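You operate a simulated robot arm through the tools that you are given. There is no shell and no other tool. Be economical: measure what you need, move in short steps, check, and stop when the job is done.

You run a simulated two-armed robot. Do the job below in one go: nothing can be reset, and whatever is moved stays where it is left.

TASK
Take the red starry packet and leave it on the shelf under the bulbs. Fetch the spare large cups and stand it on the top of the long bench. Open the door left of the sink, fetch the straw carton from the top of the steel counter and set it on the shelf of the cupboard left of the sink and shut the left again. Take the green striped carton on the upper shelf under the baskets and put it away on the top of the steel counter. Take the large clear cup and leave it on the shelf under the flap. Put the blue lolly on the upper shelf under the baskets. Fetch the berry squeeze bottle and stand it on the green card tray. Put the medium clear cup in the sink bowl. Put the small clear cup in the sink bowl. The order is free. Set down upright: red starry packet, spare large cups, straw carton, green striped carton, large clear cup, berry squeeze bottle, medium clear cup, small clear cup.
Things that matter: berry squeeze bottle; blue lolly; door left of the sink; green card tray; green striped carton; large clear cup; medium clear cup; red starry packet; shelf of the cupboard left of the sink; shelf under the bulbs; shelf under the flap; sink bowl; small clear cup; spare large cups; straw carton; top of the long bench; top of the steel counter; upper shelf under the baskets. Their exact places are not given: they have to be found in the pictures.

Only the result counts: the job must be done as asked and must still hold three seconds after the hand-in. Knocking over, shifting, dropping, spilling or breaking anything else fails it.

THE ROBOT
Two 7-joint arms with two-finger parallel grippers on one trunk, on a base that drives. Base frame: it is fixed to the floor where the robot stands at the start and does not move with it; the origin is under the middle of the robot, x ahead of it, y to its left, z up. Lengths are in m, angles in rad, forces in N, time in s.
The left shoulder is at the start at [0.05, 0.187, 1.135], the right one opposite. Places, roughly: berry squeeze bottle [-4.25, 2.75, 1]; blue lolly (5x2x15 cm) [-4.3, 2.3, 1]; door left of the sink [-2.6, 1.6, 0.4]; green card tray (14x23x3 cm) [-2.4, 2.8, 0.9]; green striped carton (9x6x11 cm) [-4.3, 1.8, 0.5]; large clear cup [-4.25, 2.25, 0.5]; medium clear cup [-4.25, 3.75, 0.5]; red starry packet (5x5x6 cm) [0.6, 0.1, 0.9]; shelf of the cupboard left of the sink [-2.3, 1.6, 0.5]; shelf under the bulbs [-1.8, 1.5, 1]; shelf under the flap [-2.8, 0.3, 1]; sink bowl [-2.4, 1.1, 0.8]; small clear cup [-4.25, 4, 0.5]; straw carton [-4.25, 1.75, 1]; top of the long bench [0.6, -1, 0.9]; top of the steel counter [-4.5, 2.2, 0.8]; upper shelf under the baskets [-4.3, 2.1, 0.5]. Payload 3.43 kg a hand.
Tool frame (each hand has its own): the origin (TCP) lies between the finger pads and is the grasp point; the fingertips stand 0.03 m ahead of it; z points along the fingers, y is the line along which they close. Largest opening 0.094 m; finger width 0.028, thickness 0.01; the body of the gripper, 0.05 by 0.096 m, starts 0.055 m behind the TCP.
Orientation is told as [roll, pitch, yaw] about the base's x, y, z axes, in that order, counted from this pose: with the fingers straight down and closing along the base's y, the tool's x points along the base's -x, its y along +y and its z along -z.

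THE INTERFACE
- The arms move only by the tool arm_command. It takes "left_rows", "right_rows" or both (then of equal length, played together; a hand with none holds still); each is a list of rows, each a list of 3 entries, a list of its own where there are three numbers: the closure in counts, from 0 (fully open) to 255 (shut), then the shift along the base's x, y, z in mm, then the turn, a rotation vector about the base's x, y, z in rad. In form: [[hand, [x, y, z], [wx, wy, wz]], ...]. A call has 1 to 8 rows; each row is the pose to reach, as a shift and turn from the pose commanded when the call began. Each row takes 0.2 s and may step no farther than 0.05 m and 0.15 rad from the row before; otherwise, or with a gripper value out of range, the whole call is refused. Where a pose cannot be reached the arm comes as near as it can. A force on the tool above 40 N (or 10 N above the force at the start of the call, whichever is more), or a blocked arm, ends the call early, and 0.2 s more pass. Each finger travels about 0.153 m/s and halts on what it meets, pressing with about 43 N; the grip force reading is that of the motor and also rises with nothing between the fingers. The clock runs only during rows and for 0.2 s after the last one: add rows that repeat a pose to give the fingers time. It gives the time, the measured TCP pose, the force on the tool (base axes), the opening and the grip force at its end, in the units of the frame above (readings bear some noise), with the torque about the TCP (base axes, N m) and any sound that the robot's microphone picked up.
- Cameras (640 x 400 px; columns grow to the right, rows downward): "scene" is now at [0.1456, 0.0147, 1.3004]; the picture's right is [0.18, -0.98, 0.00], its down [-0.57, -0.10, -0.82] and it looks along [0.80, 0.15, -0.58] (base axes); focal length 214 px, centre (320, 200). "left" rides on the left gripper at [0.076, -0.014, -0.103] in its tool frame; the picture's right is [0.18, 0.98, 0.00], its down [-0.75, 0.14, -0.64] and it looks along [-0.63, 0.12, 0.77] (tool axes); focal length 243 px, centre (320, 200). "right" rides on the right gripper at [0.076, 0.014, -0.102] in its tool frame; the picture's right is [-0.18, 0.98, 0.00], its down [-0.75, -0.14, -0.64] and it looks along [-0.63, -0.12, 0.77] (tool axes); focal length 243 px, centre (320, 200).
- camera(camera): a new picture of that camera. The clock stands still meanwhile.
- raise_lower(by): slides the trunk up (or, below 0, down) by that many m; the arms and the scene camera ride with it, the base frame stays. It gives what a move gives, with no picture.
- drive_base(legs): drives the robot by 1 to 6 legs, each [ahead, left, turn to the left] in m, m and rad, along the robot's own axes; the way and the turn of a leg run together, so that a leg with both is an arc; at most 1.5 m and 3.142 rad a leg. The arms and the cameras ride along, it lands a little off, and it stops where it bumps. It gives what a move gives.
- aim_head(pan, tilt): turns the head with the scene camera to pan (to the left, within 1.396 rad either way) and tilt (down, from -0.506 to 1.204), counted from straight ahead of the robot. It gives what a move gives.
- probe_pixels(camera, pixels): for up to 12 pixels [column, row] of the newest picture of that camera ("zoom" is the newest enlarged one), the place [x, y, z] in the base frame of the surface seen there, good to about 0.002 m. The clock stands still meanwhile.
- enlarge(camera, box): a new picture of the part [left, top, right, bottom] of that camera's present view, enlarged. The clock stands still meanwhile.
- sign_off(): hands the job in; it is judged then, once.

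Keep the steps short. Do not move on a guess: measure, check each grasp and each placing, and mend mistakes. In all there are 350 turns and 272 pictures (those below and enlarged ones count). Leave the grippers open and the arms clear of the work at the hand-in unless told otherwise, and finish with a single line.

The tools are called after "Request:" by a JSON object that holds its "name" and its "arguments". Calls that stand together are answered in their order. arm_command: Moves the arms, as the interface text tells. Its arguments: {"type":"object","properties":{"left_rows":{"type":"array"},"right_rows":{"type":"array"}},"required":[]} The other tools are called the same way: raise_lower (by) slides the trunk up or down; drive_base (legs) drives the base; aim_head (pan, tilt) turns the head that bears the scene camera; camera (camera) takes a picture; probe_pixels (camera, pixels) gives the place of the surface under pixels of a picture; enlarge (camera, box) takes an enlarged picture of a part of a camera's view; sign_off () hands the job in.

At the start:

```text
time: 0.0
left_ee_pos: [0.3569, 0.32, 1.1766]
left_tcp_rot: [0.001, 0.0, 0.001]
left_wrist_force: [-0.4, -0.1, 0.7]
left_moment: [0.01, 0.0, -0.01]
left_finger_gap: 0.0939
left_finger_force: 0.1
right_ee_pos: [0.3407, -0.0045, 1.1285]
right_tcp_rot: [0.0, 0.0, 0.0]
right_wrist_force: [0.9, 0.2, -0.6]
right_moment: [-0.01, 0.01, 0.02]
right_finger_gap: 0.0941
right_finger_force: 0.1
trunk travel left (down, up): [-0.35, 0.082]
robot x, y, heading: [-0.0004, -0.002, 0.003]
head pan, tilt: [0.18, 0.616]
```

scene: 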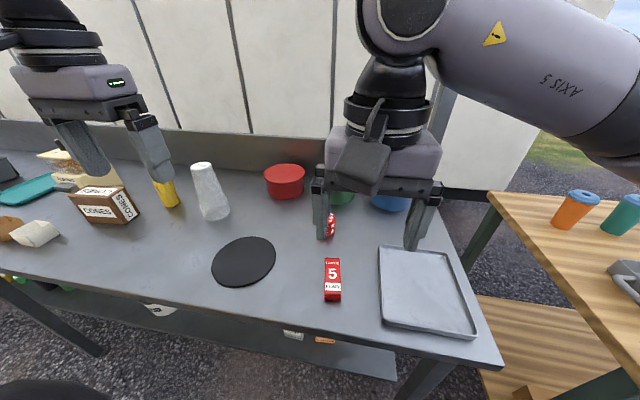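
right: 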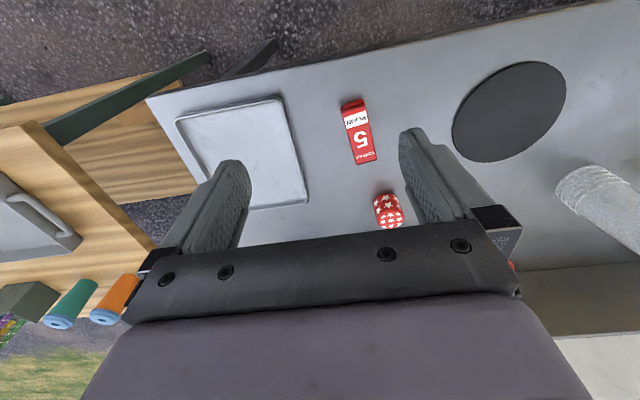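
left: 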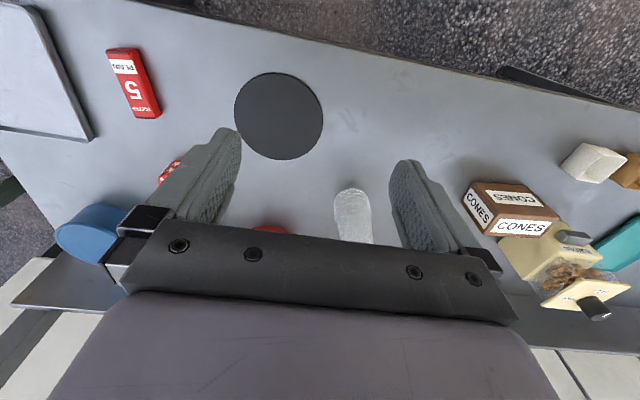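

I'll start by measuring the current scene: the table, the white cup stack, the red starry packet and the wooden bench.

Request:
{"name": "probe_pixels", "arguments": {"camera": "scene", "pixels": [[331, 228], [331, 218], [205, 165], [215, 212], [245, 260], [430, 290], [575, 205], [520, 205], [600, 300], [332, 280], [105, 205], [520, 330]]}}

Request:
{"name": "probe_pixels", "arguments": {"camera": "right", "pixels": [[388, 210], [385, 198], [390, 224], [400, 210], [376, 210], [358, 135], [600, 200], [570, 190], [20, 250], [100, 300]]}}

Request:
{"name": "probe_pixels", "arguments": {"camera": "left", "pixels": [[350, 200], [355, 230], [335, 215], [370, 215], [280, 115], [510, 200]]}}

```text
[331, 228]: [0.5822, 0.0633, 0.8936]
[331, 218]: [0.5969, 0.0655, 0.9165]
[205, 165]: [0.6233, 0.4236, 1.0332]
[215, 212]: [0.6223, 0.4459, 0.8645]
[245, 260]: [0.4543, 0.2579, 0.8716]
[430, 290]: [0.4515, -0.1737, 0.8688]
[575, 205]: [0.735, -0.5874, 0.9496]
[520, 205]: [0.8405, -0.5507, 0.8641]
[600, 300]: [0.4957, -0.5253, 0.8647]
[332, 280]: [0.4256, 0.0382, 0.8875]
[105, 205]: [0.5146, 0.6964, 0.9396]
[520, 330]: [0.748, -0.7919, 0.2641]
```

```text
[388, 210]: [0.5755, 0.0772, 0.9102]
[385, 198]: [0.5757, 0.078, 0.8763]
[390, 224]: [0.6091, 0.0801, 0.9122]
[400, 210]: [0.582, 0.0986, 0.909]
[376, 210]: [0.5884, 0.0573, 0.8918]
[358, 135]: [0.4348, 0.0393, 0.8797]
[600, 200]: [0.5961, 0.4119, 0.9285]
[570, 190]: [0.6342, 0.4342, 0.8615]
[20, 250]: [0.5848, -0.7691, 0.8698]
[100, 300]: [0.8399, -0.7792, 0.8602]
```

```text
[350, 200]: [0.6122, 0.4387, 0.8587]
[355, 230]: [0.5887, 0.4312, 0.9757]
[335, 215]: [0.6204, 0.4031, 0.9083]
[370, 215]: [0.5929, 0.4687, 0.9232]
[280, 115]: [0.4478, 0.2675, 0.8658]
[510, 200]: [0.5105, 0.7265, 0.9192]
```

Enlarging the packet and the white stack, then turning the head to see the wooden bench at the right.

Request:
{"name": "enlarge", "arguments": {"camera": "right", "box": [330, 90, 640, 280]}}

Request:
{"name": "enlarge", "arguments": {"camera": "scene", "box": [40, 120, 340, 320]}}

Request:
{"name": "aim_head", "arguments": {"pan": -0.8, "tilt": 0.5}}

Request:
{"name": "camera", "arguments": {"camera": "scene"}}

```text
2.06 times, centred on (485, 185) of right
```

zoom: 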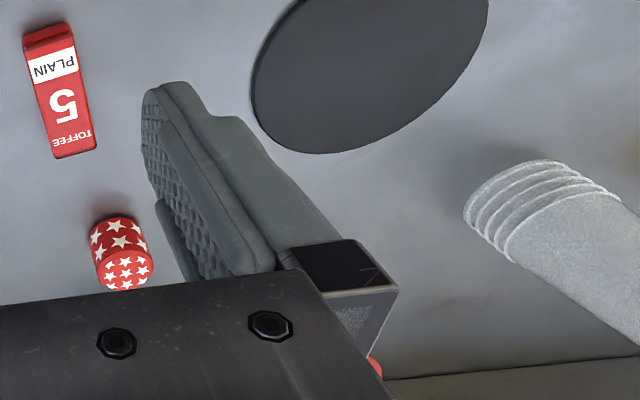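

```text
2.00 times, centred on (190, 220) of scene
```

zoom: 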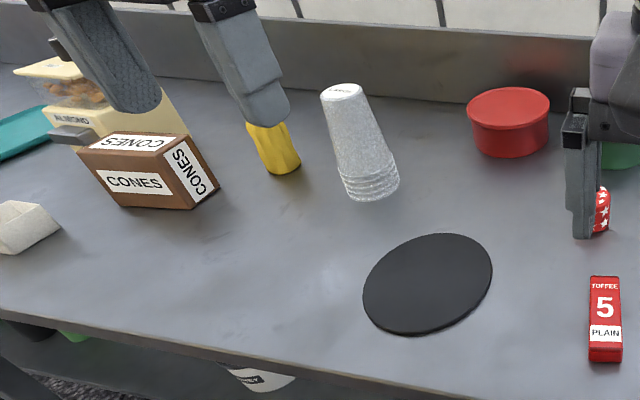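

```text
time: 1.2
left_ee_pos: [0.3571, 0.3195, 1.1764]
left_tcp_rot: [0.001, 0.001, 0.0]
left_wrist_force: [-0.5, 0.3, -0.6]
left_moment: [-0.02, -0.02, -0.02]
left_finger_gap: 0.094
left_finger_force: 0.0
right_ee_pos: [0.3411, -0.0044, 1.1292]
right_tcp_rot: [0.0, -0.001, 0.0]
right_wrist_force: [0.0, -0.8, -0.4]
right_moment: [0.01, 0.02, -0.02]
right_finger_gap: 0.094
right_finger_force: 0.2
trunk travel left (down, up): [-0.35, 0.082]
robot x, y, heading: [0.0019, -0.0031, -0.0]
head pan, tilt: [-0.799, 0.499]
```

```text
266 pictures are left
```

scene: 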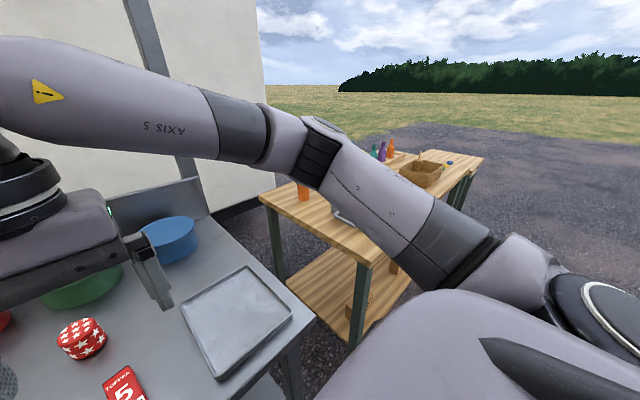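

I'll look to both sides before driving anywhere.

Request:
{"name": "aim_head", "arguments": {"pan": 1.39, "tilt": 0.35}}

Request:
{"name": "camera", "arguments": {"camera": "scene"}}

Request:
{"name": "aim_head", "arguments": {"pan": -1.39, "tilt": 0.35}}

Request:
{"name": "camera", "arguments": {"camera": "scene"}}

```text
time: 3.3
left_ee_pos: [0.3567, 0.3197, 1.1777]
left_tcp_rot: [-0.001, -0.001, -0.001]
left_wrist_force: [-0.1, -0.1, -1.2]
left_moment: [0.01, -0.03, -0.01]
left_finger_gap: 0.094
left_finger_force: 0.1
right_ee_pos: [0.3408, -0.004, 1.128]
right_tcp_rot: [-0.001, 0.001, -0.001]
right_wrist_force: [0.1, 0.3, 0.8]
right_moment: [-0.02, 0.01, -0.01]
right_finger_gap: 0.0939
right_finger_force: 0.1
trunk travel left (down, up): [-0.35, 0.082]
robot x, y, heading: [0.0022, -0.0002, 0.002]
head pan, tilt: [1.389, 0.351]
```

```text
265 pictures are left
```

scene: 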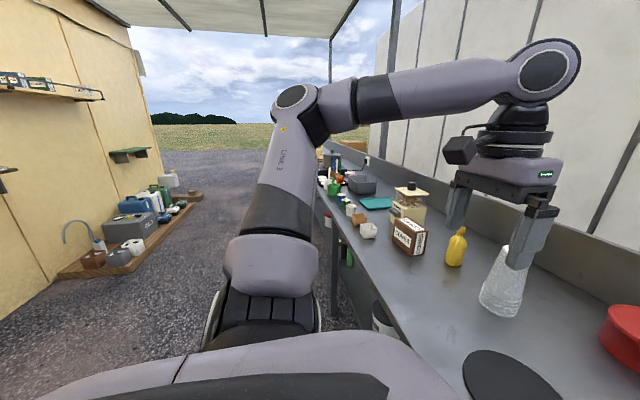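

```text
time: 5.8
left_ee_pos: [0.3573, 0.3195, 1.177]
left_tcp_rot: [0.0, 0.001, -0.001]
left_wrist_force: [-0.3, 0.0, -0.6]
left_moment: [0.02, -0.05, 0.0]
left_finger_gap: 0.094
left_finger_force: 0.0
right_ee_pos: [0.3411, -0.0038, 1.1272]
right_tcp_rot: [0.0, 0.001, 0.001]
right_wrist_force: [0.0, 0.4, 0.0]
right_moment: [-0.03, -0.02, -0.02]
right_finger_gap: 0.0941
right_finger_force: 0.0
trunk travel left (down, up): [-0.35, 0.082]
robot x, y, heading: [-0.0053, -0.0001, -0.0]
head pan, tilt: [-1.389, 0.351]
```

```text
264 pictures are left
```

scene: 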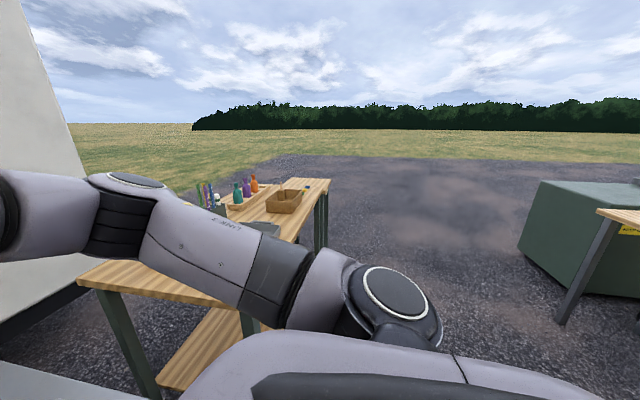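

The white, ribbed stack (base down at the rims) stands near (0.62, 0.435), top z≈1.035, and the bench is at the right. I'll bring the left hand closer to the stack and look along it; the fingertips (z≈1.147) stay above everything.

Request:
{"name": "arm_command", "arguments": {"left_rows": [[0, [40, 30, 0], [0, 0, 0]], [0, [80, 60, 0], [0, 0, 0]], [0, [110, 90, 0], [0, 0, 0]], [0, [150, 116, 0], [0, 0, 0]]], "right_rows": [[0, [40, 20, 0], [0, 0, 0]], [0, [80, 40, 0], [0, 0, 0]], [0, [110, 60, 0], [0, 0, 0]], [0, [150, 80, 0], [0, 0, 0]]]}}

Request:
{"name": "camera", "arguments": {"camera": "left"}}

Request:
{"name": "camera", "arguments": {"camera": "right"}}

Request:
{"name": "aim_head", "arguments": {"pan": 0.2, "tilt": 0.7}}

Request:
{"name": "camera", "arguments": {"camera": "scene"}}

```text
time: 6.8
left_ee_pos: [0.5079, 0.4362, 1.1761]
left_tcp_rot: [0.002, 0.001, -0.001]
left_wrist_force: [-0.4, -0.2, 0.9]
left_moment: [0.02, 0.0, -0.01]
left_finger_gap: 0.0945
left_finger_force: 0.0
right_ee_pos: [0.5001, 0.0635, 1.1287]
right_tcp_rot: [0.008, 0.003, -0.029]
right_wrist_force: [1.4, 0.2, -0.4]
right_moment: [0.02, 0.03, -0.01]
right_finger_gap: 0.0938
right_finger_force: 0.0
trunk travel left (down, up): [-0.35, 0.082]
robot x, y, heading: [-0.0015, 0.0024, 0.001]
head pan, tilt: [-1.389, 0.351]
```

```text
263 pictures are left
```

left: 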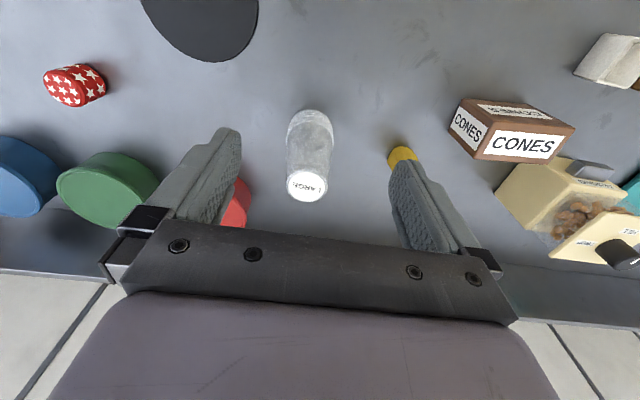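

```text
262 pictures are left
```

right: 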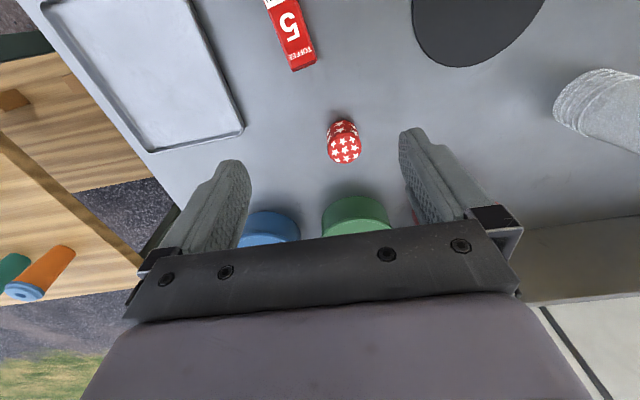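

```text
time: 8.4
left_ee_pos: [0.5079, 0.4369, 1.1772]
left_tcp_rot: [-0.001, 0.0, 0.0]
left_wrist_force: [-0.2, 0.0, -0.7]
left_moment: [0.01, -0.02, -0.01]
left_finger_gap: 0.0939
left_finger_force: 0.1
right_ee_pos: [0.4979, 0.064, 1.1315]
right_tcp_rot: [0.008, 0.002, -0.027]
right_wrist_force: [-0.2, -1.1, 0.9]
right_moment: [0.02, -0.01, 0.02]
right_finger_gap: 0.094
right_finger_force: 0.2
trunk travel left (down, up): [-0.35, 0.082]
robot x, y, heading: [-0.0018, -0.0, -0.001]
head pan, tilt: [0.201, 0.7]
```

```text
261 pictures are left
```

scene: 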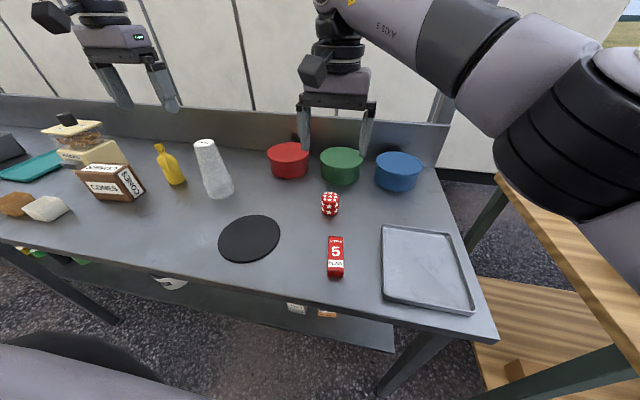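

The stack's top says "LARGE". I'll measure the table edge, lower shelf, packet and stack.

Request:
{"name": "probe_pixels", "arguments": {"camera": "scene", "pixels": [[200, 280], [330, 308], [300, 325], [390, 340], [60, 370], [150, 350], [205, 143], [330, 196], [330, 212]]}}

Request:
{"name": "probe_pixels", "arguments": {"camera": "left", "pixels": [[290, 180], [306, 184], [326, 184], [306, 198], [306, 172], [290, 130], [332, 130], [310, 112]]}}

Request:
{"name": "probe_pixels", "arguments": {"camera": "right", "pixels": [[345, 148], [331, 150], [360, 150], [345, 160], [345, 138], [342, 122]]}}

```text
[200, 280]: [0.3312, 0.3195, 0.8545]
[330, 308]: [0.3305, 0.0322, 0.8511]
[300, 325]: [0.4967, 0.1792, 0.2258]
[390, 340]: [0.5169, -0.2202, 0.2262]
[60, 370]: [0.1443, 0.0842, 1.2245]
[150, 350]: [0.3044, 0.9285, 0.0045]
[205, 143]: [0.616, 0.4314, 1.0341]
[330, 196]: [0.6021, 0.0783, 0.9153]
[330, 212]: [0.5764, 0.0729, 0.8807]
```

```text
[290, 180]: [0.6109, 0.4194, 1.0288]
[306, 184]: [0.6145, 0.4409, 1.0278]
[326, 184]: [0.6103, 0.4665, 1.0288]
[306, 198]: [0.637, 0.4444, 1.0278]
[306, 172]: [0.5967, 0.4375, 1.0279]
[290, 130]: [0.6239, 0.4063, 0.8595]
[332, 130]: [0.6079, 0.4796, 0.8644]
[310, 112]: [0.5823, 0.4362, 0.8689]
```

```text
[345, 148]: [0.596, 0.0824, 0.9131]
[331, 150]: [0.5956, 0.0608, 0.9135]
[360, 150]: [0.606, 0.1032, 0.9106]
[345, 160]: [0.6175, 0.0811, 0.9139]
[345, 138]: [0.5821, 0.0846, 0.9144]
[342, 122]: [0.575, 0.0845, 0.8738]
```

The stack is centred at (0.616, 0.441), top z 1.03; the packet is at (0.600, 0.081), top 0.914; the table is at 0.86. I'll test the left arm's reach above the stack at z≈1.10 and the right arm's reach above the packet at z≈1.03.

Request:
{"name": "arm_command", "arguments": {"left_rows": [[0, [0, 5, -40], [0, 0, 0]], [0, [40, 5, -70], [0, 0, 0]], [0, [75, 5, -75], [0, 0, 0]], [0, [108, 5, -75], [0, 0, 0]], [0, [108, 5, -75], [0, 0, 0]]], "right_rows": [[0, [0, 5, -40], [0, 0, 0]], [0, [40, 5, -70], [0, 0, 0]], [0, [75, 5, -80], [0, 0, 0]], [0, [109, 5, -100], [0, 0, 0]], [0, [109, 5, -100], [0, 0, 0]]]}}

```text
time: 9.8
left_ee_pos: [0.5715, 0.4356, 1.0954]
left_tcp_rot: [0.0, 0.0, -0.002]
left_wrist_force: [0.0, -0.2, 0.0]
left_moment: [0.01, -0.03, -0.02]
left_finger_gap: 0.0941
left_finger_force: 0.0
left hand out of reach, approached as far as the arm can: row 3, 4, 5
right_ee_pos: [0.5688, 0.011, 1.0417]
right_tcp_rot: [0.017, -0.006, -0.056]
right_wrist_force: [-0.2, -0.6, 0.1]
right_moment: [0.04, -0.01, 0.01]
right_finger_gap: 0.094
right_finger_force: 0.0
right hand out of reach, approached as far as the arm can: row 2, 3, 4, 5
trunk travel left (down, up): [-0.35, 0.082]
robot x, y, heading: [-0.0, -0.002, 0.003]
head pan, tilt: [0.201, 0.7]
stopped in row 5 (right hand): the arm was blocked; the commanded pose is now the measured one
```

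The arms fall short by ~5 cm. I'll drive 0.07 m ahead; the hands are above everything there.

Request:
{"name": "drive_base", "arguments": {"legs": [[0.07, 0, 0]]}}

```text
time: 10.8
left_ee_pos: [0.6432, 0.4368, 1.0942]
left_tcp_rot: [-0.001, 0.001, 0.0]
left_wrist_force: [1.0, -0.7, -0.5]
left_moment: [0.01, 0.01, -0.02]
left_finger_gap: 0.0941
left_finger_force: 0.1
right_ee_pos: [0.639, 0.0132, 1.0408]
right_tcp_rot: [0.016, -0.005, -0.053]
right_wrist_force: [0.6, -0.2, -0.5]
right_moment: [-0.02, 0.01, -0.01]
right_finger_gap: 0.094
right_finger_force: 0.1
trunk travel left (down, up): [-0.35, 0.082]
robot x, y, heading: [0.0676, 0.0012, 0.0]
head pan, tilt: [0.201, 0.7]
```

Drive OK. Now align left over the stack and right over the packet, still high, and check.

Request:
{"name": "arm_command", "arguments": {"left_rows": [[0, [-27, 5, 0], [0, 0, 0]], [0, [-27, 5, 0], [0, 0, 0]], [0, [-27, 5, 0], [0, 0, 0]]], "right_rows": [[0, [-39, 30, 0], [0, 0, 0.05]], [0, [-39, 67, -30], [-0.016, 0.005, 0.053]], [0, [-39, 67, -40], [-0.016, 0.005, 0.053]]]}}

Request:
{"name": "camera", "arguments": {"camera": "left"}}

Request:
{"name": "camera", "arguments": {"camera": "right"}}

```text
time: 11.8
left_ee_pos: [0.6156, 0.4399, 1.0941]
left_tcp_rot: [0.003, -0.001, -0.001]
left_wrist_force: [-0.2, -0.3, 0.0]
left_moment: [0.03, -0.03, -0.01]
left_finger_gap: 0.094
left_finger_force: 0.0
right_ee_pos: [0.6164, 0.0523, 1.0092]
right_tcp_rot: [0.016, -0.012, -0.056]
right_wrist_force: [-0.4, -0.3, -0.4]
right_moment: [-0.01, 0.03, 0.02]
right_finger_gap: 0.0939
right_finger_force: 0.0
right hand out of reach, approached as far as the arm can: row 2
trunk travel left (down, up): [-0.35, 0.082]
robot x, y, heading: [0.0663, -0.0004, 0.002]
head pan, tilt: [0.201, 0.7]
stopped in row 3 (right hand): the arm was blocked; the commanded pose is now the measured one
```

```text
260 pictures are left
```

left: 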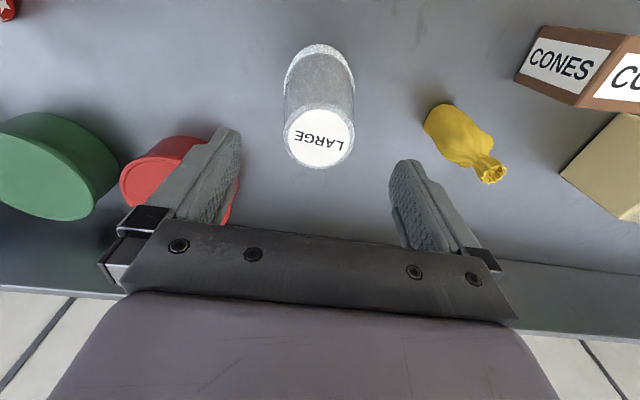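

```text
259 pictures are left
```

right: 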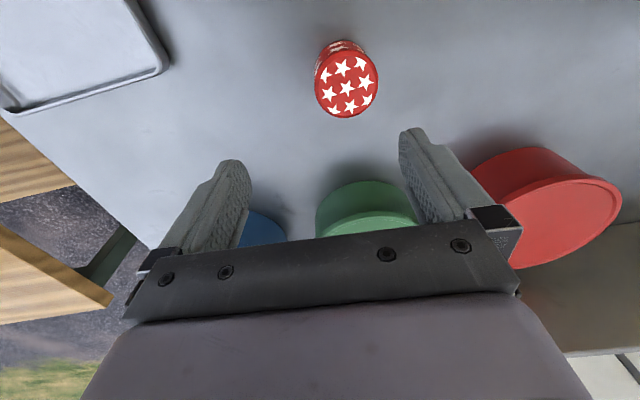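

The yellow bottle is close to the left finger; measuring it and the red tub before descending.

Request:
{"name": "probe_pixels", "arguments": {"camera": "left", "pixels": [[490, 172], [430, 125], [450, 135], [170, 150], [320, 140], [288, 140], [354, 140]]}}

Request:
{"name": "probe_pixels", "arguments": {"camera": "right", "pixels": [[347, 90], [317, 92], [377, 92], [347, 115], [345, 66], [370, 215], [370, 190]]}}

```text
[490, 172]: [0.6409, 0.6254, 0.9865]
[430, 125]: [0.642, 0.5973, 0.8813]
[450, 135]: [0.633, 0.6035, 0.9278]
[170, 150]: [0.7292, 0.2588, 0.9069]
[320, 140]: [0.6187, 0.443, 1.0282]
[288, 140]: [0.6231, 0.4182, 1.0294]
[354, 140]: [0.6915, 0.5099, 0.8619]
```

```text
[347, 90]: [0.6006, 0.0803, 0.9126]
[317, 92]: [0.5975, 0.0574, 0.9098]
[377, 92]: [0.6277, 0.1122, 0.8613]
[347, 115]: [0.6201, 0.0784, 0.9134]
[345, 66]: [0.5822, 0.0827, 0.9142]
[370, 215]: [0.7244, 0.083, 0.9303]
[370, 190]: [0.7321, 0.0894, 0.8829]
```

Plenty of room around the stack. Left goes down to z≈0.985 and closes; the right first returns a bit toward its own side and straightens.

Request:
{"name": "arm_command", "arguments": {"left_rows": [[0, [0, 1, -40], [0, 0, 0]], [0, [0, 1, -75], [0, 0, 0]], [0, [0, 1, -108], [0, 0, 0]], [120, [0, 1, -108], [0, 0, 0]], [255, [0, 1, -108], [0, 0, 0]], [255, [0, 1, -108], [0, 0, 0]], [255, [0, 1, -108], [0, 0, 0]]]}}

```text
time: 13.4
left_ee_pos: [0.6152, 0.4418, 0.9865]
left_tcp_rot: [0.0, -0.002, 0.001]
left_wrist_force: [0.0, 0.8, 0.1]
left_moment: [0.05, -0.01, -0.01]
left_finger_gap: 0.0653
left_finger_force: 43.0
right_ee_pos: [0.6167, 0.0539, 1.0088]
right_tcp_rot: [0.017, -0.01, -0.054]
right_wrist_force: [0.3, 0.3, 0.7]
right_moment: [0.01, 0.02, -0.05]
right_finger_gap: 0.0943
right_finger_force: 0.0
trunk travel left (down, up): [-0.35, 0.082]
robot x, y, heading: [0.067, -0.0032, 0.002]
head pan, tilt: [0.201, 0.7]
```

The stack is gripped (gap 65 mm). Lift it to check the whole stack comes.

Request:
{"name": "arm_command", "arguments": {"left_rows": [[255, [0, 0, 40], [0, 0, 0]], [255, [0, 0, 80], [0, 0, 0]], [255, [-30, 0, 110], [0, 0, 0]], [255, [-70, 0, 130], [0, 0, 0]]]}}

Request:
{"name": "camera", "arguments": {"camera": "scene"}}

```text
time: 14.4
left_ee_pos: [0.5438, 0.4396, 1.1169]
left_tcp_rot: [-0.001, -0.003, -0.001]
left_wrist_force: [0.1, -0.2, -0.4]
left_moment: [-0.02, 0.02, -0.01]
left_finger_gap: 0.0649
left_finger_force: 43.1
right_ee_pos: [0.6157, 0.0554, 1.0106]
right_tcp_rot: [0.014, -0.014, -0.055]
right_wrist_force: [0.7, 0.8, -0.8]
right_moment: [0.01, 0.02, 0.05]
right_finger_gap: 0.0939
right_finger_force: 0.0
trunk travel left (down, up): [-0.35, 0.082]
robot x, y, heading: [0.0686, -0.0032, -0.001]
head pan, tilt: [0.201, 0.7]
```

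```text
258 pictures are left
```

scene: 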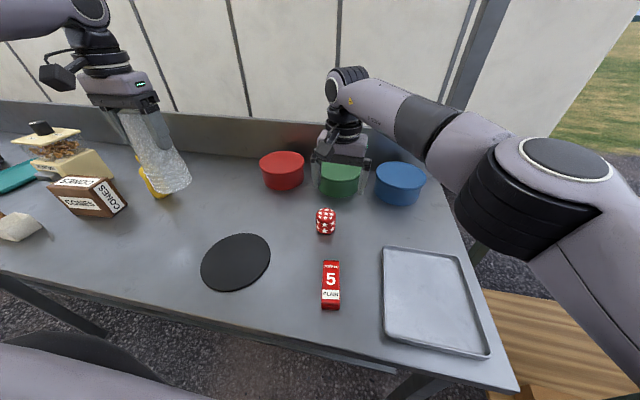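

Whole stack is held. I'll raise both hands and shift the base 0.12 m to the left so the packet sits in the right arm's range.

Request:
{"name": "arm_command", "arguments": {"left_rows": [[255, [-40, -20, 30], [0, 0, 0]], [255, [-80, -40, 50], [0, 0, 0]], [255, [-80, -40, 50], [0, 0, 0]]], "right_rows": [[0, [-30, -10, 20], [0, 0, 0]], [0, [-60, -20, 30], [0, 0, 0]], [0, [-60, -20, 30], [0, 0, 0.05]]]}}

Request:
{"name": "drive_base", "arguments": {"legs": [[0, 0.12, 0]]}}

```text
refused: row 1 steps farther than a row can; nothing moved
```

```text
time: 15.7
left_ee_pos: [0.5438, 0.5613, 1.1154]
left_tcp_rot: [0.0, -0.002, -0.002]
left_wrist_force: [-0.9, -0.6, -1.4]
left_moment: [-0.07, 0.01, -0.01]
left_finger_gap: 0.0649
left_finger_force: 42.7
right_ee_pos: [0.6165, 0.1755, 1.0091]
right_tcp_rot: [0.015, -0.012, -0.054]
right_wrist_force: [0.0, 0.7, -0.2]
right_moment: [-0.02, 0.01, -0.01]
right_finger_gap: 0.0939
right_finger_force: 0.3
trunk travel left (down, up): [-0.35, 0.082]
robot x, y, heading: [0.0713, 0.1202, -0.0]
head pan, tilt: [0.201, 0.7]
```

The arm step was refused (53 mm), but the drive went clear. Now right hand to above the packet.

Request:
{"name": "arm_command", "arguments": {"right_rows": [[0, [-8, -40, 0], [0, 0, 0]], [0, [-16, -80, 0], [-0.015, 0.012, 0.054]], [0, [-16, -95, -10], [-0.015, 0.012, 0.054]], [0, [-16, -95, -10], [-0.015, 0.012, 0.054]]]}}

Request:
{"name": "camera", "arguments": {"camera": "scene"}}

```text
time: 16.7
left_ee_pos: [0.5465, 0.5617, 1.1155]
left_tcp_rot: [0.0, -0.002, 0.001]
left_wrist_force: [0.0, -1.4, -1.0]
left_moment: [0.03, 0.02, -0.01]
left_finger_gap: 0.0651
left_finger_force: 44.0
right_ee_pos: [0.6009, 0.0793, 0.9994]
right_tcp_rot: [0.0, 0.0, 0.001]
right_wrist_force: [0.9, 0.5, -0.5]
right_moment: [-0.01, -0.04, -0.01]
right_finger_gap: 0.0941
right_finger_force: 0.0
trunk travel left (down, up): [-0.35, 0.082]
robot x, y, heading: [0.0709, 0.1195, 0.004]
head pan, tilt: [0.201, 0.7]
```

```text
257 pictures are left
```

scene: 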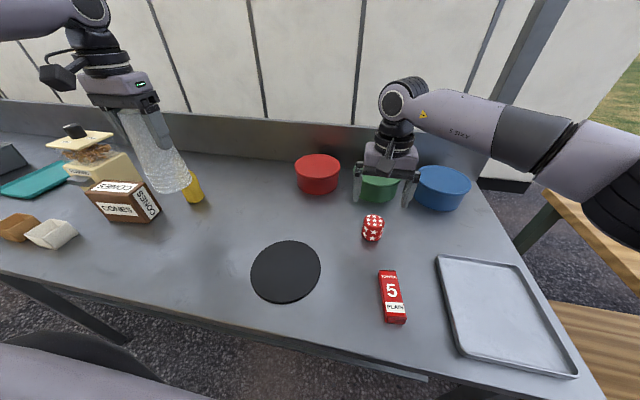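

Right hand is aligned; descend to z≈0.898 and close.

Request:
{"name": "arm_command", "arguments": {"right_rows": [[0, [-1, 2, -45], [0, 0, 0]], [0, [-1, 2, -85], [0, 0, 0]], [0, [-1, 2, -100], [0, 0, 0]], [150, [-1, 2, -100], [0, 0, 0]], [255, [-1, 2, -100], [0, 0, 0]], [255, [-1, 2, -100], [0, 0, 0]], [255, [-1, 2, -100], [0, 0, 0]]]}}

Request:
{"name": "arm_command", "arguments": {"right_rows": [[255, [0, 0, 45], [0, 0, 0]], [255, [-20, -20, 85], [0, 0, 0]], [255, [-55, -40, 105], [0, 0, 0]], [255, [-90, -60, 125], [0, 0, 0]], [255, [-120, -80, 150], [0, 0, 0]]]}}

Request:
{"name": "camera", "arguments": {"camera": "scene"}}

```text
time: 18.3
left_ee_pos: [0.5451, 0.5614, 1.1154]
left_tcp_rot: [-0.001, -0.002, 0.001]
left_wrist_force: [0.6, 0.0, -0.8]
left_moment: [-0.02, 0.01, -0.02]
left_finger_gap: 0.0649
left_finger_force: 43.1
right_ee_pos: [0.599, 0.0814, 0.9]
right_tcp_rot: [0.0, -0.001, 0.0]
right_wrist_force: [0.3, -0.9, -0.6]
right_moment: [-0.01, 0.02, -0.02]
right_finger_gap: 0.049
right_finger_force: 42.5
trunk travel left (down, up): [-0.35, 0.082]
robot x, y, heading: [0.0702, 0.1209, 0.003]
head pan, tilt: [0.201, 0.7]
```

```text
time: 19.5
left_ee_pos: [0.546, 0.5605, 1.1167]
left_tcp_rot: [-0.001, -0.001, 0.0]
left_wrist_force: [0.1, -0.4, -0.8]
left_moment: [0.01, -0.01, -0.01]
left_finger_gap: 0.0649
left_finger_force: 42.6
right_ee_pos: [0.4786, 0.0035, 1.052]
right_tcp_rot: [0.0, -0.001, 0.002]
right_wrist_force: [0.2, -0.4, -0.1]
right_moment: [0.02, 0.02, -0.01]
right_finger_gap: 0.0491
right_finger_force: 43.0
trunk travel left (down, up): [-0.35, 0.082]
robot x, y, heading: [0.068, 0.1196, -0.005]
head pan, tilt: [0.201, 0.7]
```

```text
256 pictures are left
```

scene: 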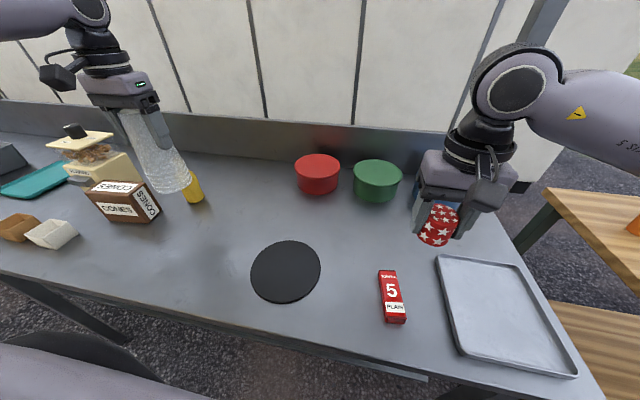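

Both objects held. Retract both hands toward the body and look at them before backing off.

Request:
{"name": "arm_command", "arguments": {"left_rows": [[255, [-30, -30, 20], [0, 0, 0]], [255, [-60, -60, 40], [0, 0, 0]], [255, [-90, -90, 50], [0, 0, 0]], [255, [-120, -120, 50], [0, 0, 0]]], "right_rows": [[255, [-30, 0, 20], [0, 0, 0]], [255, [-60, 0, 40], [0, 0, 0]], [255, [-90, 0, 50], [0, 0, 0]], [255, [-90, 0, 50], [0, 0, 0]]]}}

Request:
{"name": "drive_base", "arguments": {"legs": [[-0.35, 0, 0], [0, -0.9, 0]]}}

Request:
{"name": "aim_head", "arguments": {"pan": 0, "tilt": 0.6}}

Request:
{"name": "camera", "arguments": {"camera": "scene"}}

```text
time: 20.5
left_ee_pos: [0.4244, 0.4402, 1.1662]
left_tcp_rot: [0.001, -0.003, 0.0]
left_wrist_force: [0.1, 0.6, -0.5]
left_moment: [0.05, 0.01, 0.0]
left_finger_gap: 0.0648
left_finger_force: 42.5
right_ee_pos: [0.3889, 0.0008, 1.0991]
right_tcp_rot: [0.0, -0.001, 0.0]
right_wrist_force: [0.5, -0.6, -1.1]
right_moment: [-0.02, 0.04, 0.02]
right_finger_gap: 0.0488
right_finger_force: 43.0
trunk travel left (down, up): [-0.35, 0.082]
robot x, y, heading: [0.075, 0.123, -0.002]
head pan, tilt: [0.201, 0.7]
```

```text
time: 27.1
left_ee_pos: [0.0748, -0.4566, 1.1661]
left_tcp_rot: [-0.001, -0.002, 0.006]
left_wrist_force: [-0.8, -0.1, -0.5]
left_moment: [0.02, 0.01, 0.0]
left_finger_gap: 0.0647
left_finger_force: 42.9
right_ee_pos: [0.0401, -0.8968, 1.0999]
right_tcp_rot: [0.001, -0.001, 0.005]
right_wrist_force: [0.4, 0.4, -0.1]
right_moment: [0.01, 0.01, 0.01]
right_finger_gap: 0.049
right_finger_force: 43.5
trunk travel left (down, up): [-0.35, 0.082]
robot x, y, heading: [-0.2804, -0.778, 0.008]
head pan, tilt: [0.201, 0.7]
```

```text
time: 27.8
left_ee_pos: [0.0735, -0.4571, 1.1662]
left_tcp_rot: [-0.001, -0.001, 0.006]
left_wrist_force: [-0.6, 0.1, -0.5]
left_moment: [-0.01, -0.01, -0.03]
left_finger_gap: 0.0648
left_finger_force: 42.8
right_ee_pos: [0.0404, -0.8974, 1.0986]
right_tcp_rot: [0.0, -0.001, 0.006]
right_wrist_force: [-0.2, -0.5, -1.4]
right_moment: [-0.06, -0.03, 0.01]
right_finger_gap: 0.0489
right_finger_force: 42.9
trunk travel left (down, up): [-0.35, 0.082]
robot x, y, heading: [-0.2784, -0.7798, 0.002]
head pan, tilt: [0.0, 0.6]
```

```text
255 pictures are left
```

scene: 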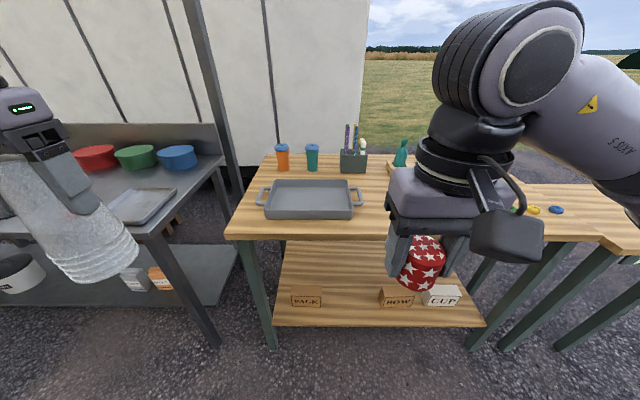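

Bench in front: a tray on it, cups at the back. Measuring the free area right of the tray.

Request:
{"name": "probe_pixels", "arguments": {"camera": "scene", "pixels": [[240, 234], [375, 235], [375, 215], [375, 185], [360, 198], [255, 200], [310, 215], [310, 232], [380, 165], [350, 170], [270, 160], [480, 235]]}}

Request:
{"name": "aim_head", "arguments": {"pan": -0.7, "tilt": 0.6}}

Request:
{"name": "camera", "arguments": {"camera": "scene"}}

```text
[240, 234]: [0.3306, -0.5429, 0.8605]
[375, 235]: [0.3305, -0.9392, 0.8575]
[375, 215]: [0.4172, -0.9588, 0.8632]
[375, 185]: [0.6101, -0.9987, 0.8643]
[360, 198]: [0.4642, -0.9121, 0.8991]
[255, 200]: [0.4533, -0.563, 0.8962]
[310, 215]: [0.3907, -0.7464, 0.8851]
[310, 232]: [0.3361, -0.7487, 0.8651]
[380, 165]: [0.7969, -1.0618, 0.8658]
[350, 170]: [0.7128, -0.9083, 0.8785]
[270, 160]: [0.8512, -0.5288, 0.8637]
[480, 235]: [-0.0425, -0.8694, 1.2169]
```

```text
time: 28.9
left_ee_pos: [0.0733, -0.457, 1.165]
left_tcp_rot: [-0.001, -0.003, 0.006]
left_wrist_force: [-0.2, 0.2, 0.1]
left_moment: [0.0, 0.01, 0.01]
left_finger_gap: 0.0648
left_finger_force: 43.4
right_ee_pos: [0.0406, -0.8955, 1.099]
right_tcp_rot: [0.001, -0.001, 0.005]
right_wrist_force: [0.1, 0.1, -0.9]
right_moment: [-0.03, -0.02, 0.01]
right_finger_gap: 0.0491
right_finger_force: 42.9
trunk travel left (down, up): [-0.35, 0.082]
robot x, y, heading: [-0.2796, -0.7774, 0.007]
head pan, tilt: [-0.7, 0.6]
```

```text
254 pictures are left
```

scene: 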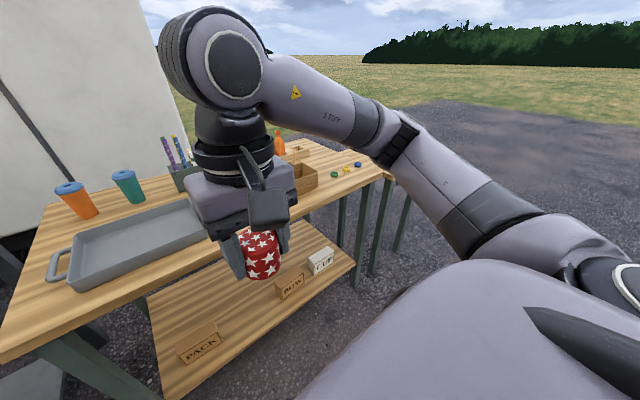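

Free surface (z 0.862) at about (0.43, −1.04), right of the tray handle (y −0.92). Drive right 0.56, then ahead 0.25.

Request:
{"name": "drive_base", "arguments": {"legs": [[0, -0.56, 0], [0.25, 0, 0]]}}

Request:
{"name": "aim_head", "arguments": {"pan": 0.5, "tilt": 0.75}}

Request:
{"name": "camera", "arguments": {"camera": "scene"}}

Request:
{"name": "camera", "arguments": {"camera": "left"}}

```text
time: 33.5
left_ee_pos: [0.324, -1.0125, 1.1661]
left_tcp_rot: [-0.001, 0.0, 0.009]
left_wrist_force: [-0.6, 0.2, -1.3]
left_moment: [-0.02, 0.02, 0.0]
left_finger_gap: 0.0648
left_finger_force: 42.3
right_ee_pos: [0.2925, -1.4499, 1.0998]
right_tcp_rot: [-0.001, -0.001, 0.008]
right_wrist_force: [0.5, 0.0, -0.5]
right_moment: [0.02, -0.02, 0.0]
right_finger_gap: 0.049
right_finger_force: 43.0
trunk travel left (down, up): [-0.35, 0.082]
robot x, y, heading: [-0.0292, -1.3347, 0.009]
head pan, tilt: [-0.7, 0.6]
```

```text
time: 34.9
left_ee_pos: [0.3229, -1.0104, 1.1662]
left_tcp_rot: [-0.001, -0.001, 0.009]
left_wrist_force: [-0.2, -0.2, 0.2]
left_moment: [-0.01, -0.03, 0.01]
left_finger_gap: 0.0645
left_finger_force: 42.6
right_ee_pos: [0.2917, -1.4497, 1.0996]
right_tcp_rot: [-0.001, -0.002, 0.01]
right_wrist_force: [0.1, 0.3, -0.9]
right_moment: [-0.01, -0.03, -0.01]
right_finger_gap: 0.049
right_finger_force: 43.1
trunk travel left (down, up): [-0.35, 0.082]
robot x, y, heading: [-0.0232, -1.3337, 0.01]
head pan, tilt: [0.499, 0.75]
```

```text
253 pictures are left
```

scene: 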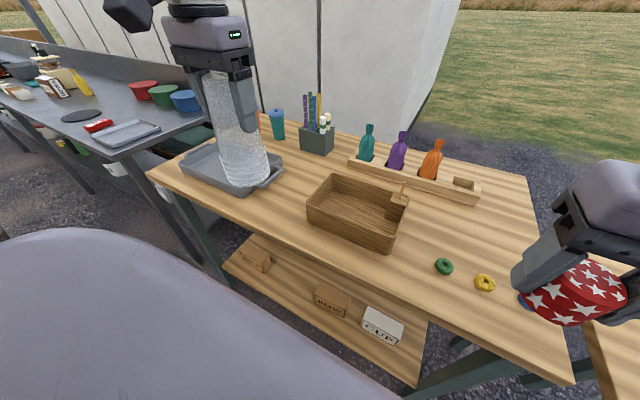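

```text
252 pictures are left
```

left: 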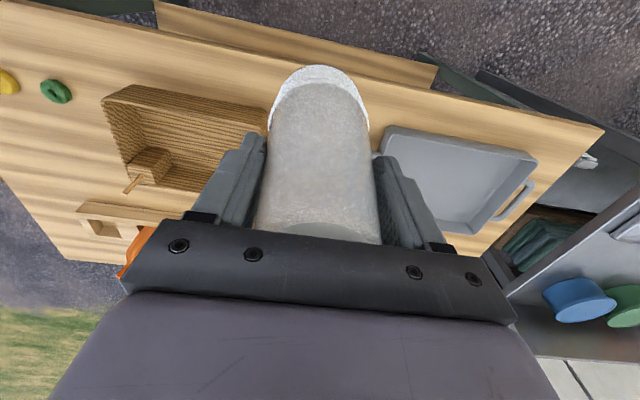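

There's a basket to the right; I'll measure the gap between tray and basket.

Request:
{"name": "probe_pixels", "arguments": {"camera": "scene", "pixels": [[308, 212], [335, 178], [310, 225], [283, 170], [245, 190], [285, 205], [300, 175], [290, 235], [320, 160], [262, 160]]}}

Request:
{"name": "probe_pixels", "arguments": {"camera": "left", "pixels": [[265, 125], [258, 132], [268, 100], [385, 130], [375, 130], [390, 110], [240, 125], [382, 150]]}}

```text
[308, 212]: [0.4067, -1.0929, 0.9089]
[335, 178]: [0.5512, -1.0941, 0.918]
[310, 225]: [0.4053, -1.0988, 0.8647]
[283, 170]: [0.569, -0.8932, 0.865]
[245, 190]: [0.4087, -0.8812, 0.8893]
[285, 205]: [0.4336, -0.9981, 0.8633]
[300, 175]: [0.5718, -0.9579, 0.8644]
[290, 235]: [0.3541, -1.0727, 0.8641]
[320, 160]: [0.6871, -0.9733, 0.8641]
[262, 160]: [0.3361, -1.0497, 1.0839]
```

```text
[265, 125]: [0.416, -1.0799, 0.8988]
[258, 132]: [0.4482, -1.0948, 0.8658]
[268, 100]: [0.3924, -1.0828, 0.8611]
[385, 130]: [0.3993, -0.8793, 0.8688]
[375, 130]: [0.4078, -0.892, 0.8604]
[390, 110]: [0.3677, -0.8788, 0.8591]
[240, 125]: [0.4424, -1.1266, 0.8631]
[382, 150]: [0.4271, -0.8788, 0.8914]
```

Gap y from −0.91 to −1.09. Place the stack at (0.42, −1.0): move over, then down to TCP z≈0.991.

Request:
{"name": "arm_command", "arguments": {"left_rows": [[255, [45, 5, 0], [0, 0, 0]], [255, [90, 10, 0], [0, 0, 0]], [255, [97, 10, -45], [0, 0, -0.009]], [255, [97, 10, -90], [0, 0, -0.009]], [255, [97, 10, -130], [0, 0, -0.009]], [255, [97, 10, -160], [0, 0, -0.009]], [255, [97, 10, -170], [0, 0, -0.009]], [255, [97, 10, -173], [0, 0, -0.009]]]}}

Request:
{"name": "camera", "arguments": {"camera": "left"}}

```text
time: 36.7
left_ee_pos: [0.4217, -1.0, 0.9927]
left_tcp_rot: [0.001, -0.002, 0.0]
left_wrist_force: [-0.1, 0.1, -0.3]
left_moment: [0.04, -0.03, 0.0]
left_finger_gap: 0.0645
left_finger_force: 43.4
right_ee_pos: [0.2918, -1.4497, 1.1017]
right_tcp_rot: [0.0, -0.003, 0.007]
right_wrist_force: [-0.4, 0.2, -0.6]
right_moment: [0.0, -0.02, 0.0]
right_finger_gap: 0.049
right_finger_force: 43.1
trunk travel left (down, up): [-0.35, 0.082]
robot x, y, heading: [-0.0291, -1.3345, 0.007]
head pan, tilt: [0.499, 0.75]
```

```text
251 pictures are left
```

left: 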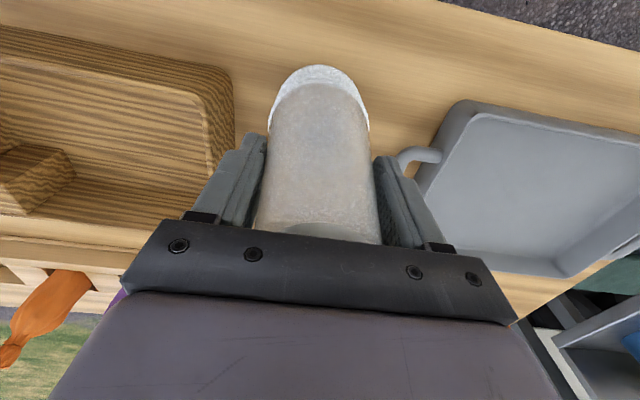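

Position is good with clear margins. Lower in 2 mm steps until contact.

Request:
{"name": "arm_command", "arguments": {"left_rows": [[255, [0, 0, -2], [0, 0, 0]], [255, [0, 0, -4], [0, 0, 0]], [255, [0, 0, -4], [0, 0, 0]]]}}

```text
time: 37.5
left_ee_pos: [0.4203, -1.0015, 0.988]
left_tcp_rot: [0.0, -0.003, 0.001]
left_wrist_force: [-0.3, 0.0, -0.9]
left_moment: [0.01, 0.01, -0.01]
left_finger_gap: 0.0646
left_finger_force: 42.3
right_ee_pos: [0.292, -1.4495, 1.1004]
right_tcp_rot: [0.001, -0.001, 0.009]
right_wrist_force: [-0.2, -0.9, -0.8]
right_moment: [-0.01, 0.01, 0.02]
right_finger_gap: 0.0489
right_finger_force: 42.8
trunk travel left (down, up): [-0.35, 0.082]
robot x, y, heading: [-0.0281, -1.3374, 0.007]
head pan, tilt: [0.499, 0.75]
```

Request:
{"name": "arm_command", "arguments": {"left_rows": [[255, [0, 0, -2], [0, 0, 0]], [255, [0, 0, -3], [0, 0, 0]], [255, [0, 0, -4], [0, 0, 0]], [255, [0, 0, -4], [0, 0, 0]]]}}

```text
time: 38.5
left_ee_pos: [0.4211, -1.0, 0.9868]
left_tcp_rot: [0.001, -0.003, 0.0]
left_wrist_force: [-0.4, 2.4, 10.9]
left_moment: [0.09, 0.41, -0.09]
left_finger_gap: 0.0647
left_finger_force: 43.0
right_ee_pos: [0.2902, -1.4497, 1.0997]
right_tcp_rot: [0.001, -0.001, 0.008]
right_wrist_force: [-0.7, 0.4, -1.2]
right_moment: [0.02, 0.03, -0.01]
right_finger_gap: 0.0492
right_finger_force: 42.8
trunk travel left (down, up): [-0.35, 0.082]
robot x, y, heading: [-0.0317, -1.3355, 0.006]
head pan, tilt: [0.499, 0.75]
```

Contact (≈11 N up). Open and withdraw straight up.

Request:
{"name": "arm_command", "arguments": {"left_rows": [[200, [0, 0, 2], [0, 0, 0]], [100, [0, 0, 2], [0, 0, 0]], [0, [0, 0, 2], [0, 0, 0]], [0, [0, 0, 2], [0, 0, 0]], [0, [0, 0, 45], [0, 0, 0]], [0, [0, 0, 90], [0, 0, 0]], [0, [0, 0, 130], [0, 0, 0]], [0, [0, 0, 170], [0, 0, 0]]]}}

Request:
{"name": "camera", "arguments": {"camera": "left"}}

Request:
{"name": "camera", "arguments": {"camera": "scene"}}

```text
time: 40.3
left_ee_pos: [0.4199, -1.0013, 1.1575]
left_tcp_rot: [-0.001, -0.001, 0.001]
left_wrist_force: [0.5, -0.5, 0.2]
left_moment: [0.01, -0.02, 0.01]
left_finger_gap: 0.094
left_finger_force: 0.1
right_ee_pos: [0.2917, -1.4503, 1.099]
right_tcp_rot: [0.0, -0.002, 0.008]
right_wrist_force: [0.0, 0.1, -0.7]
right_moment: [0.01, 0.0, 0.02]
right_finger_gap: 0.0489
right_finger_force: 43.1
trunk travel left (down, up): [-0.35, 0.082]
robot x, y, heading: [-0.0288, -1.3308, 0.007]
head pan, tilt: [0.499, 0.75]
```

```text
250 pictures are left
```

left: 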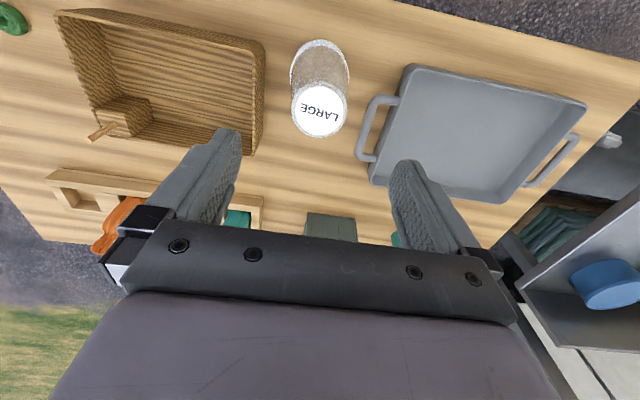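

```text
249 pictures are left
```

scene: 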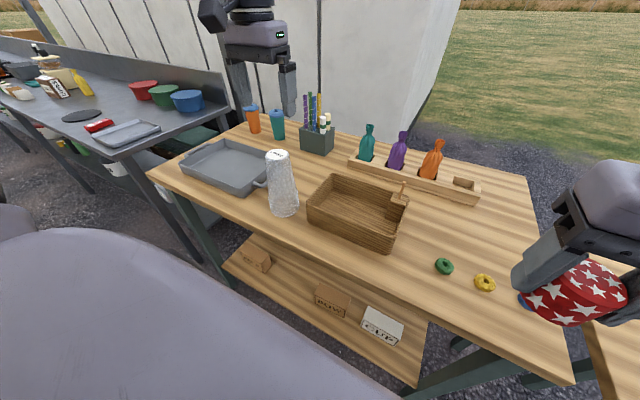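

The stack stands well. Retract the left hand, back off and turn around to see the other side.

Request:
{"name": "arm_command", "arguments": {"left_rows": [[0, [-45, 0, 10], [0, 0, 0]], [0, [-90, 0, 10], [0, 0, 0]], [0, [-120, 0, 10], [0, 0, 0]]]}}

Request:
{"name": "drive_base", "arguments": {"legs": [[-0.4, 0, 0], [0, 0, 2.4]]}}

Request:
{"name": "aim_head", "arguments": {"pan": 0, "tilt": 0.25}}

Request:
{"name": "camera", "arguments": {"camera": "scene"}}

```text
time: 41.1
left_ee_pos: [0.3003, -1.0006, 1.1674]
left_tcp_rot: [-0.001, -0.001, 0.002]
left_wrist_force: [0.1, 0.2, 0.0]
left_moment: [0.0, 0.04, -0.02]
left_finger_gap: 0.0937
left_finger_force: 0.0
right_ee_pos: [0.2915, -1.4495, 1.0992]
right_tcp_rot: [-0.001, -0.003, 0.009]
right_wrist_force: [-0.8, 0.5, -0.9]
right_moment: [-0.01, -0.02, 0.02]
right_finger_gap: 0.049
right_finger_force: 42.5
trunk travel left (down, up): [-0.35, 0.082]
robot x, y, heading: [-0.0314, -1.3346, 0.01]
head pan, tilt: [0.499, 0.75]
```

```text
time: 49.3
left_ee_pos: [-0.8991, -1.3585, 1.1657]
left_tcp_rot: [-0.001, -0.002, 2.394]
left_wrist_force: [-0.4, -0.2, -0.2]
left_moment: [0.0, 0.04, 0.0]
left_finger_gap: 0.0941
left_finger_force: 0.0
right_ee_pos: [-0.5866, -1.0356, 1.0999]
right_tcp_rot: [-0.001, -0.002, 2.404]
right_wrist_force: [0.0, 0.5, -0.2]
right_moment: [0.0, 0.01, -0.04]
right_finger_gap: 0.049
right_finger_force: 42.9
trunk travel left (down, up): [-0.35, 0.082]
robot x, y, heading: [-0.4356, -1.3394, 2.403]
head pan, tilt: [0.499, 0.75]
```

```text
time: 50.2
left_ee_pos: [-0.899, -1.3596, 1.1648]
left_tcp_rot: [-0.002, -0.003, 2.397]
left_wrist_force: [0.5, 0.2, -0.2]
left_moment: [0.0, 0.04, 0.02]
left_finger_gap: 0.094
left_finger_force: 0.1
right_ee_pos: [-0.5869, -1.0355, 1.0992]
right_tcp_rot: [0.0, -0.003, 2.401]
right_wrist_force: [0.1, 0.7, -1.0]
right_moment: [0.01, 0.0, 0.0]
right_finger_gap: 0.0488
right_finger_force: 42.8
trunk travel left (down, up): [-0.35, 0.082]
robot x, y, heading: [-0.4293, -1.3399, 2.402]
head pan, tilt: [0.0, 0.25]
```

```text
248 pictures are left
```

scene: 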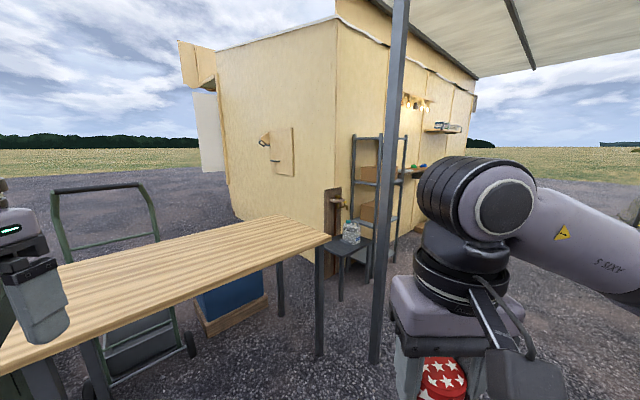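

The kiosk with bulbs and a shelf on this side is visible (410,172). Probing landmarks: post foot, shelf, wood bench edge, corner rack.

Request:
{"name": "probe_pixels", "arguments": {"camera": "scene", "pixels": [[376, 358], [410, 174], [415, 105], [330, 240], [318, 355], [340, 298], [370, 278], [355, 230], [398, 240], [420, 230], [150, 250], [447, 128]]}}

Request:
{"name": "enlarge", "arguments": {"camera": "scene", "box": [310, 80, 490, 300]}}

```text
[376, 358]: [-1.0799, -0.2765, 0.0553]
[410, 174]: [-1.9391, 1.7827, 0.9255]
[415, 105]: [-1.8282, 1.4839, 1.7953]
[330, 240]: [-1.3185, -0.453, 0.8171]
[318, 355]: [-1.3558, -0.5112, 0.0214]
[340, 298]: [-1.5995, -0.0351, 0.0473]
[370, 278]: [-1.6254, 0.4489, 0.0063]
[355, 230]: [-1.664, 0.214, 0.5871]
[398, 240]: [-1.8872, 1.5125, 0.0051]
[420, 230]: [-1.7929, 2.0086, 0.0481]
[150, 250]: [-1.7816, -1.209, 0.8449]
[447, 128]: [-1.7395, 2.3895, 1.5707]
```

```text
1.82 times, centred on (400, 190) of scene
```

zoom: 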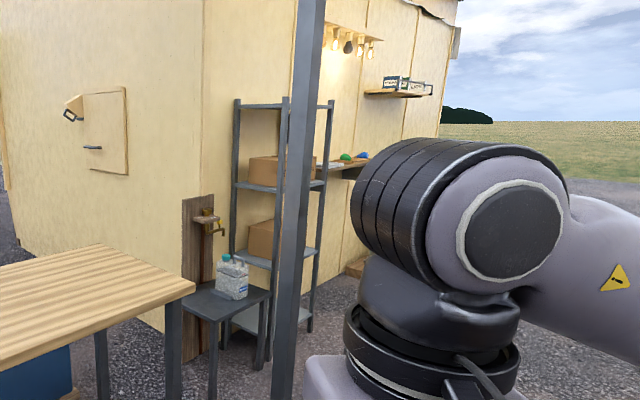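

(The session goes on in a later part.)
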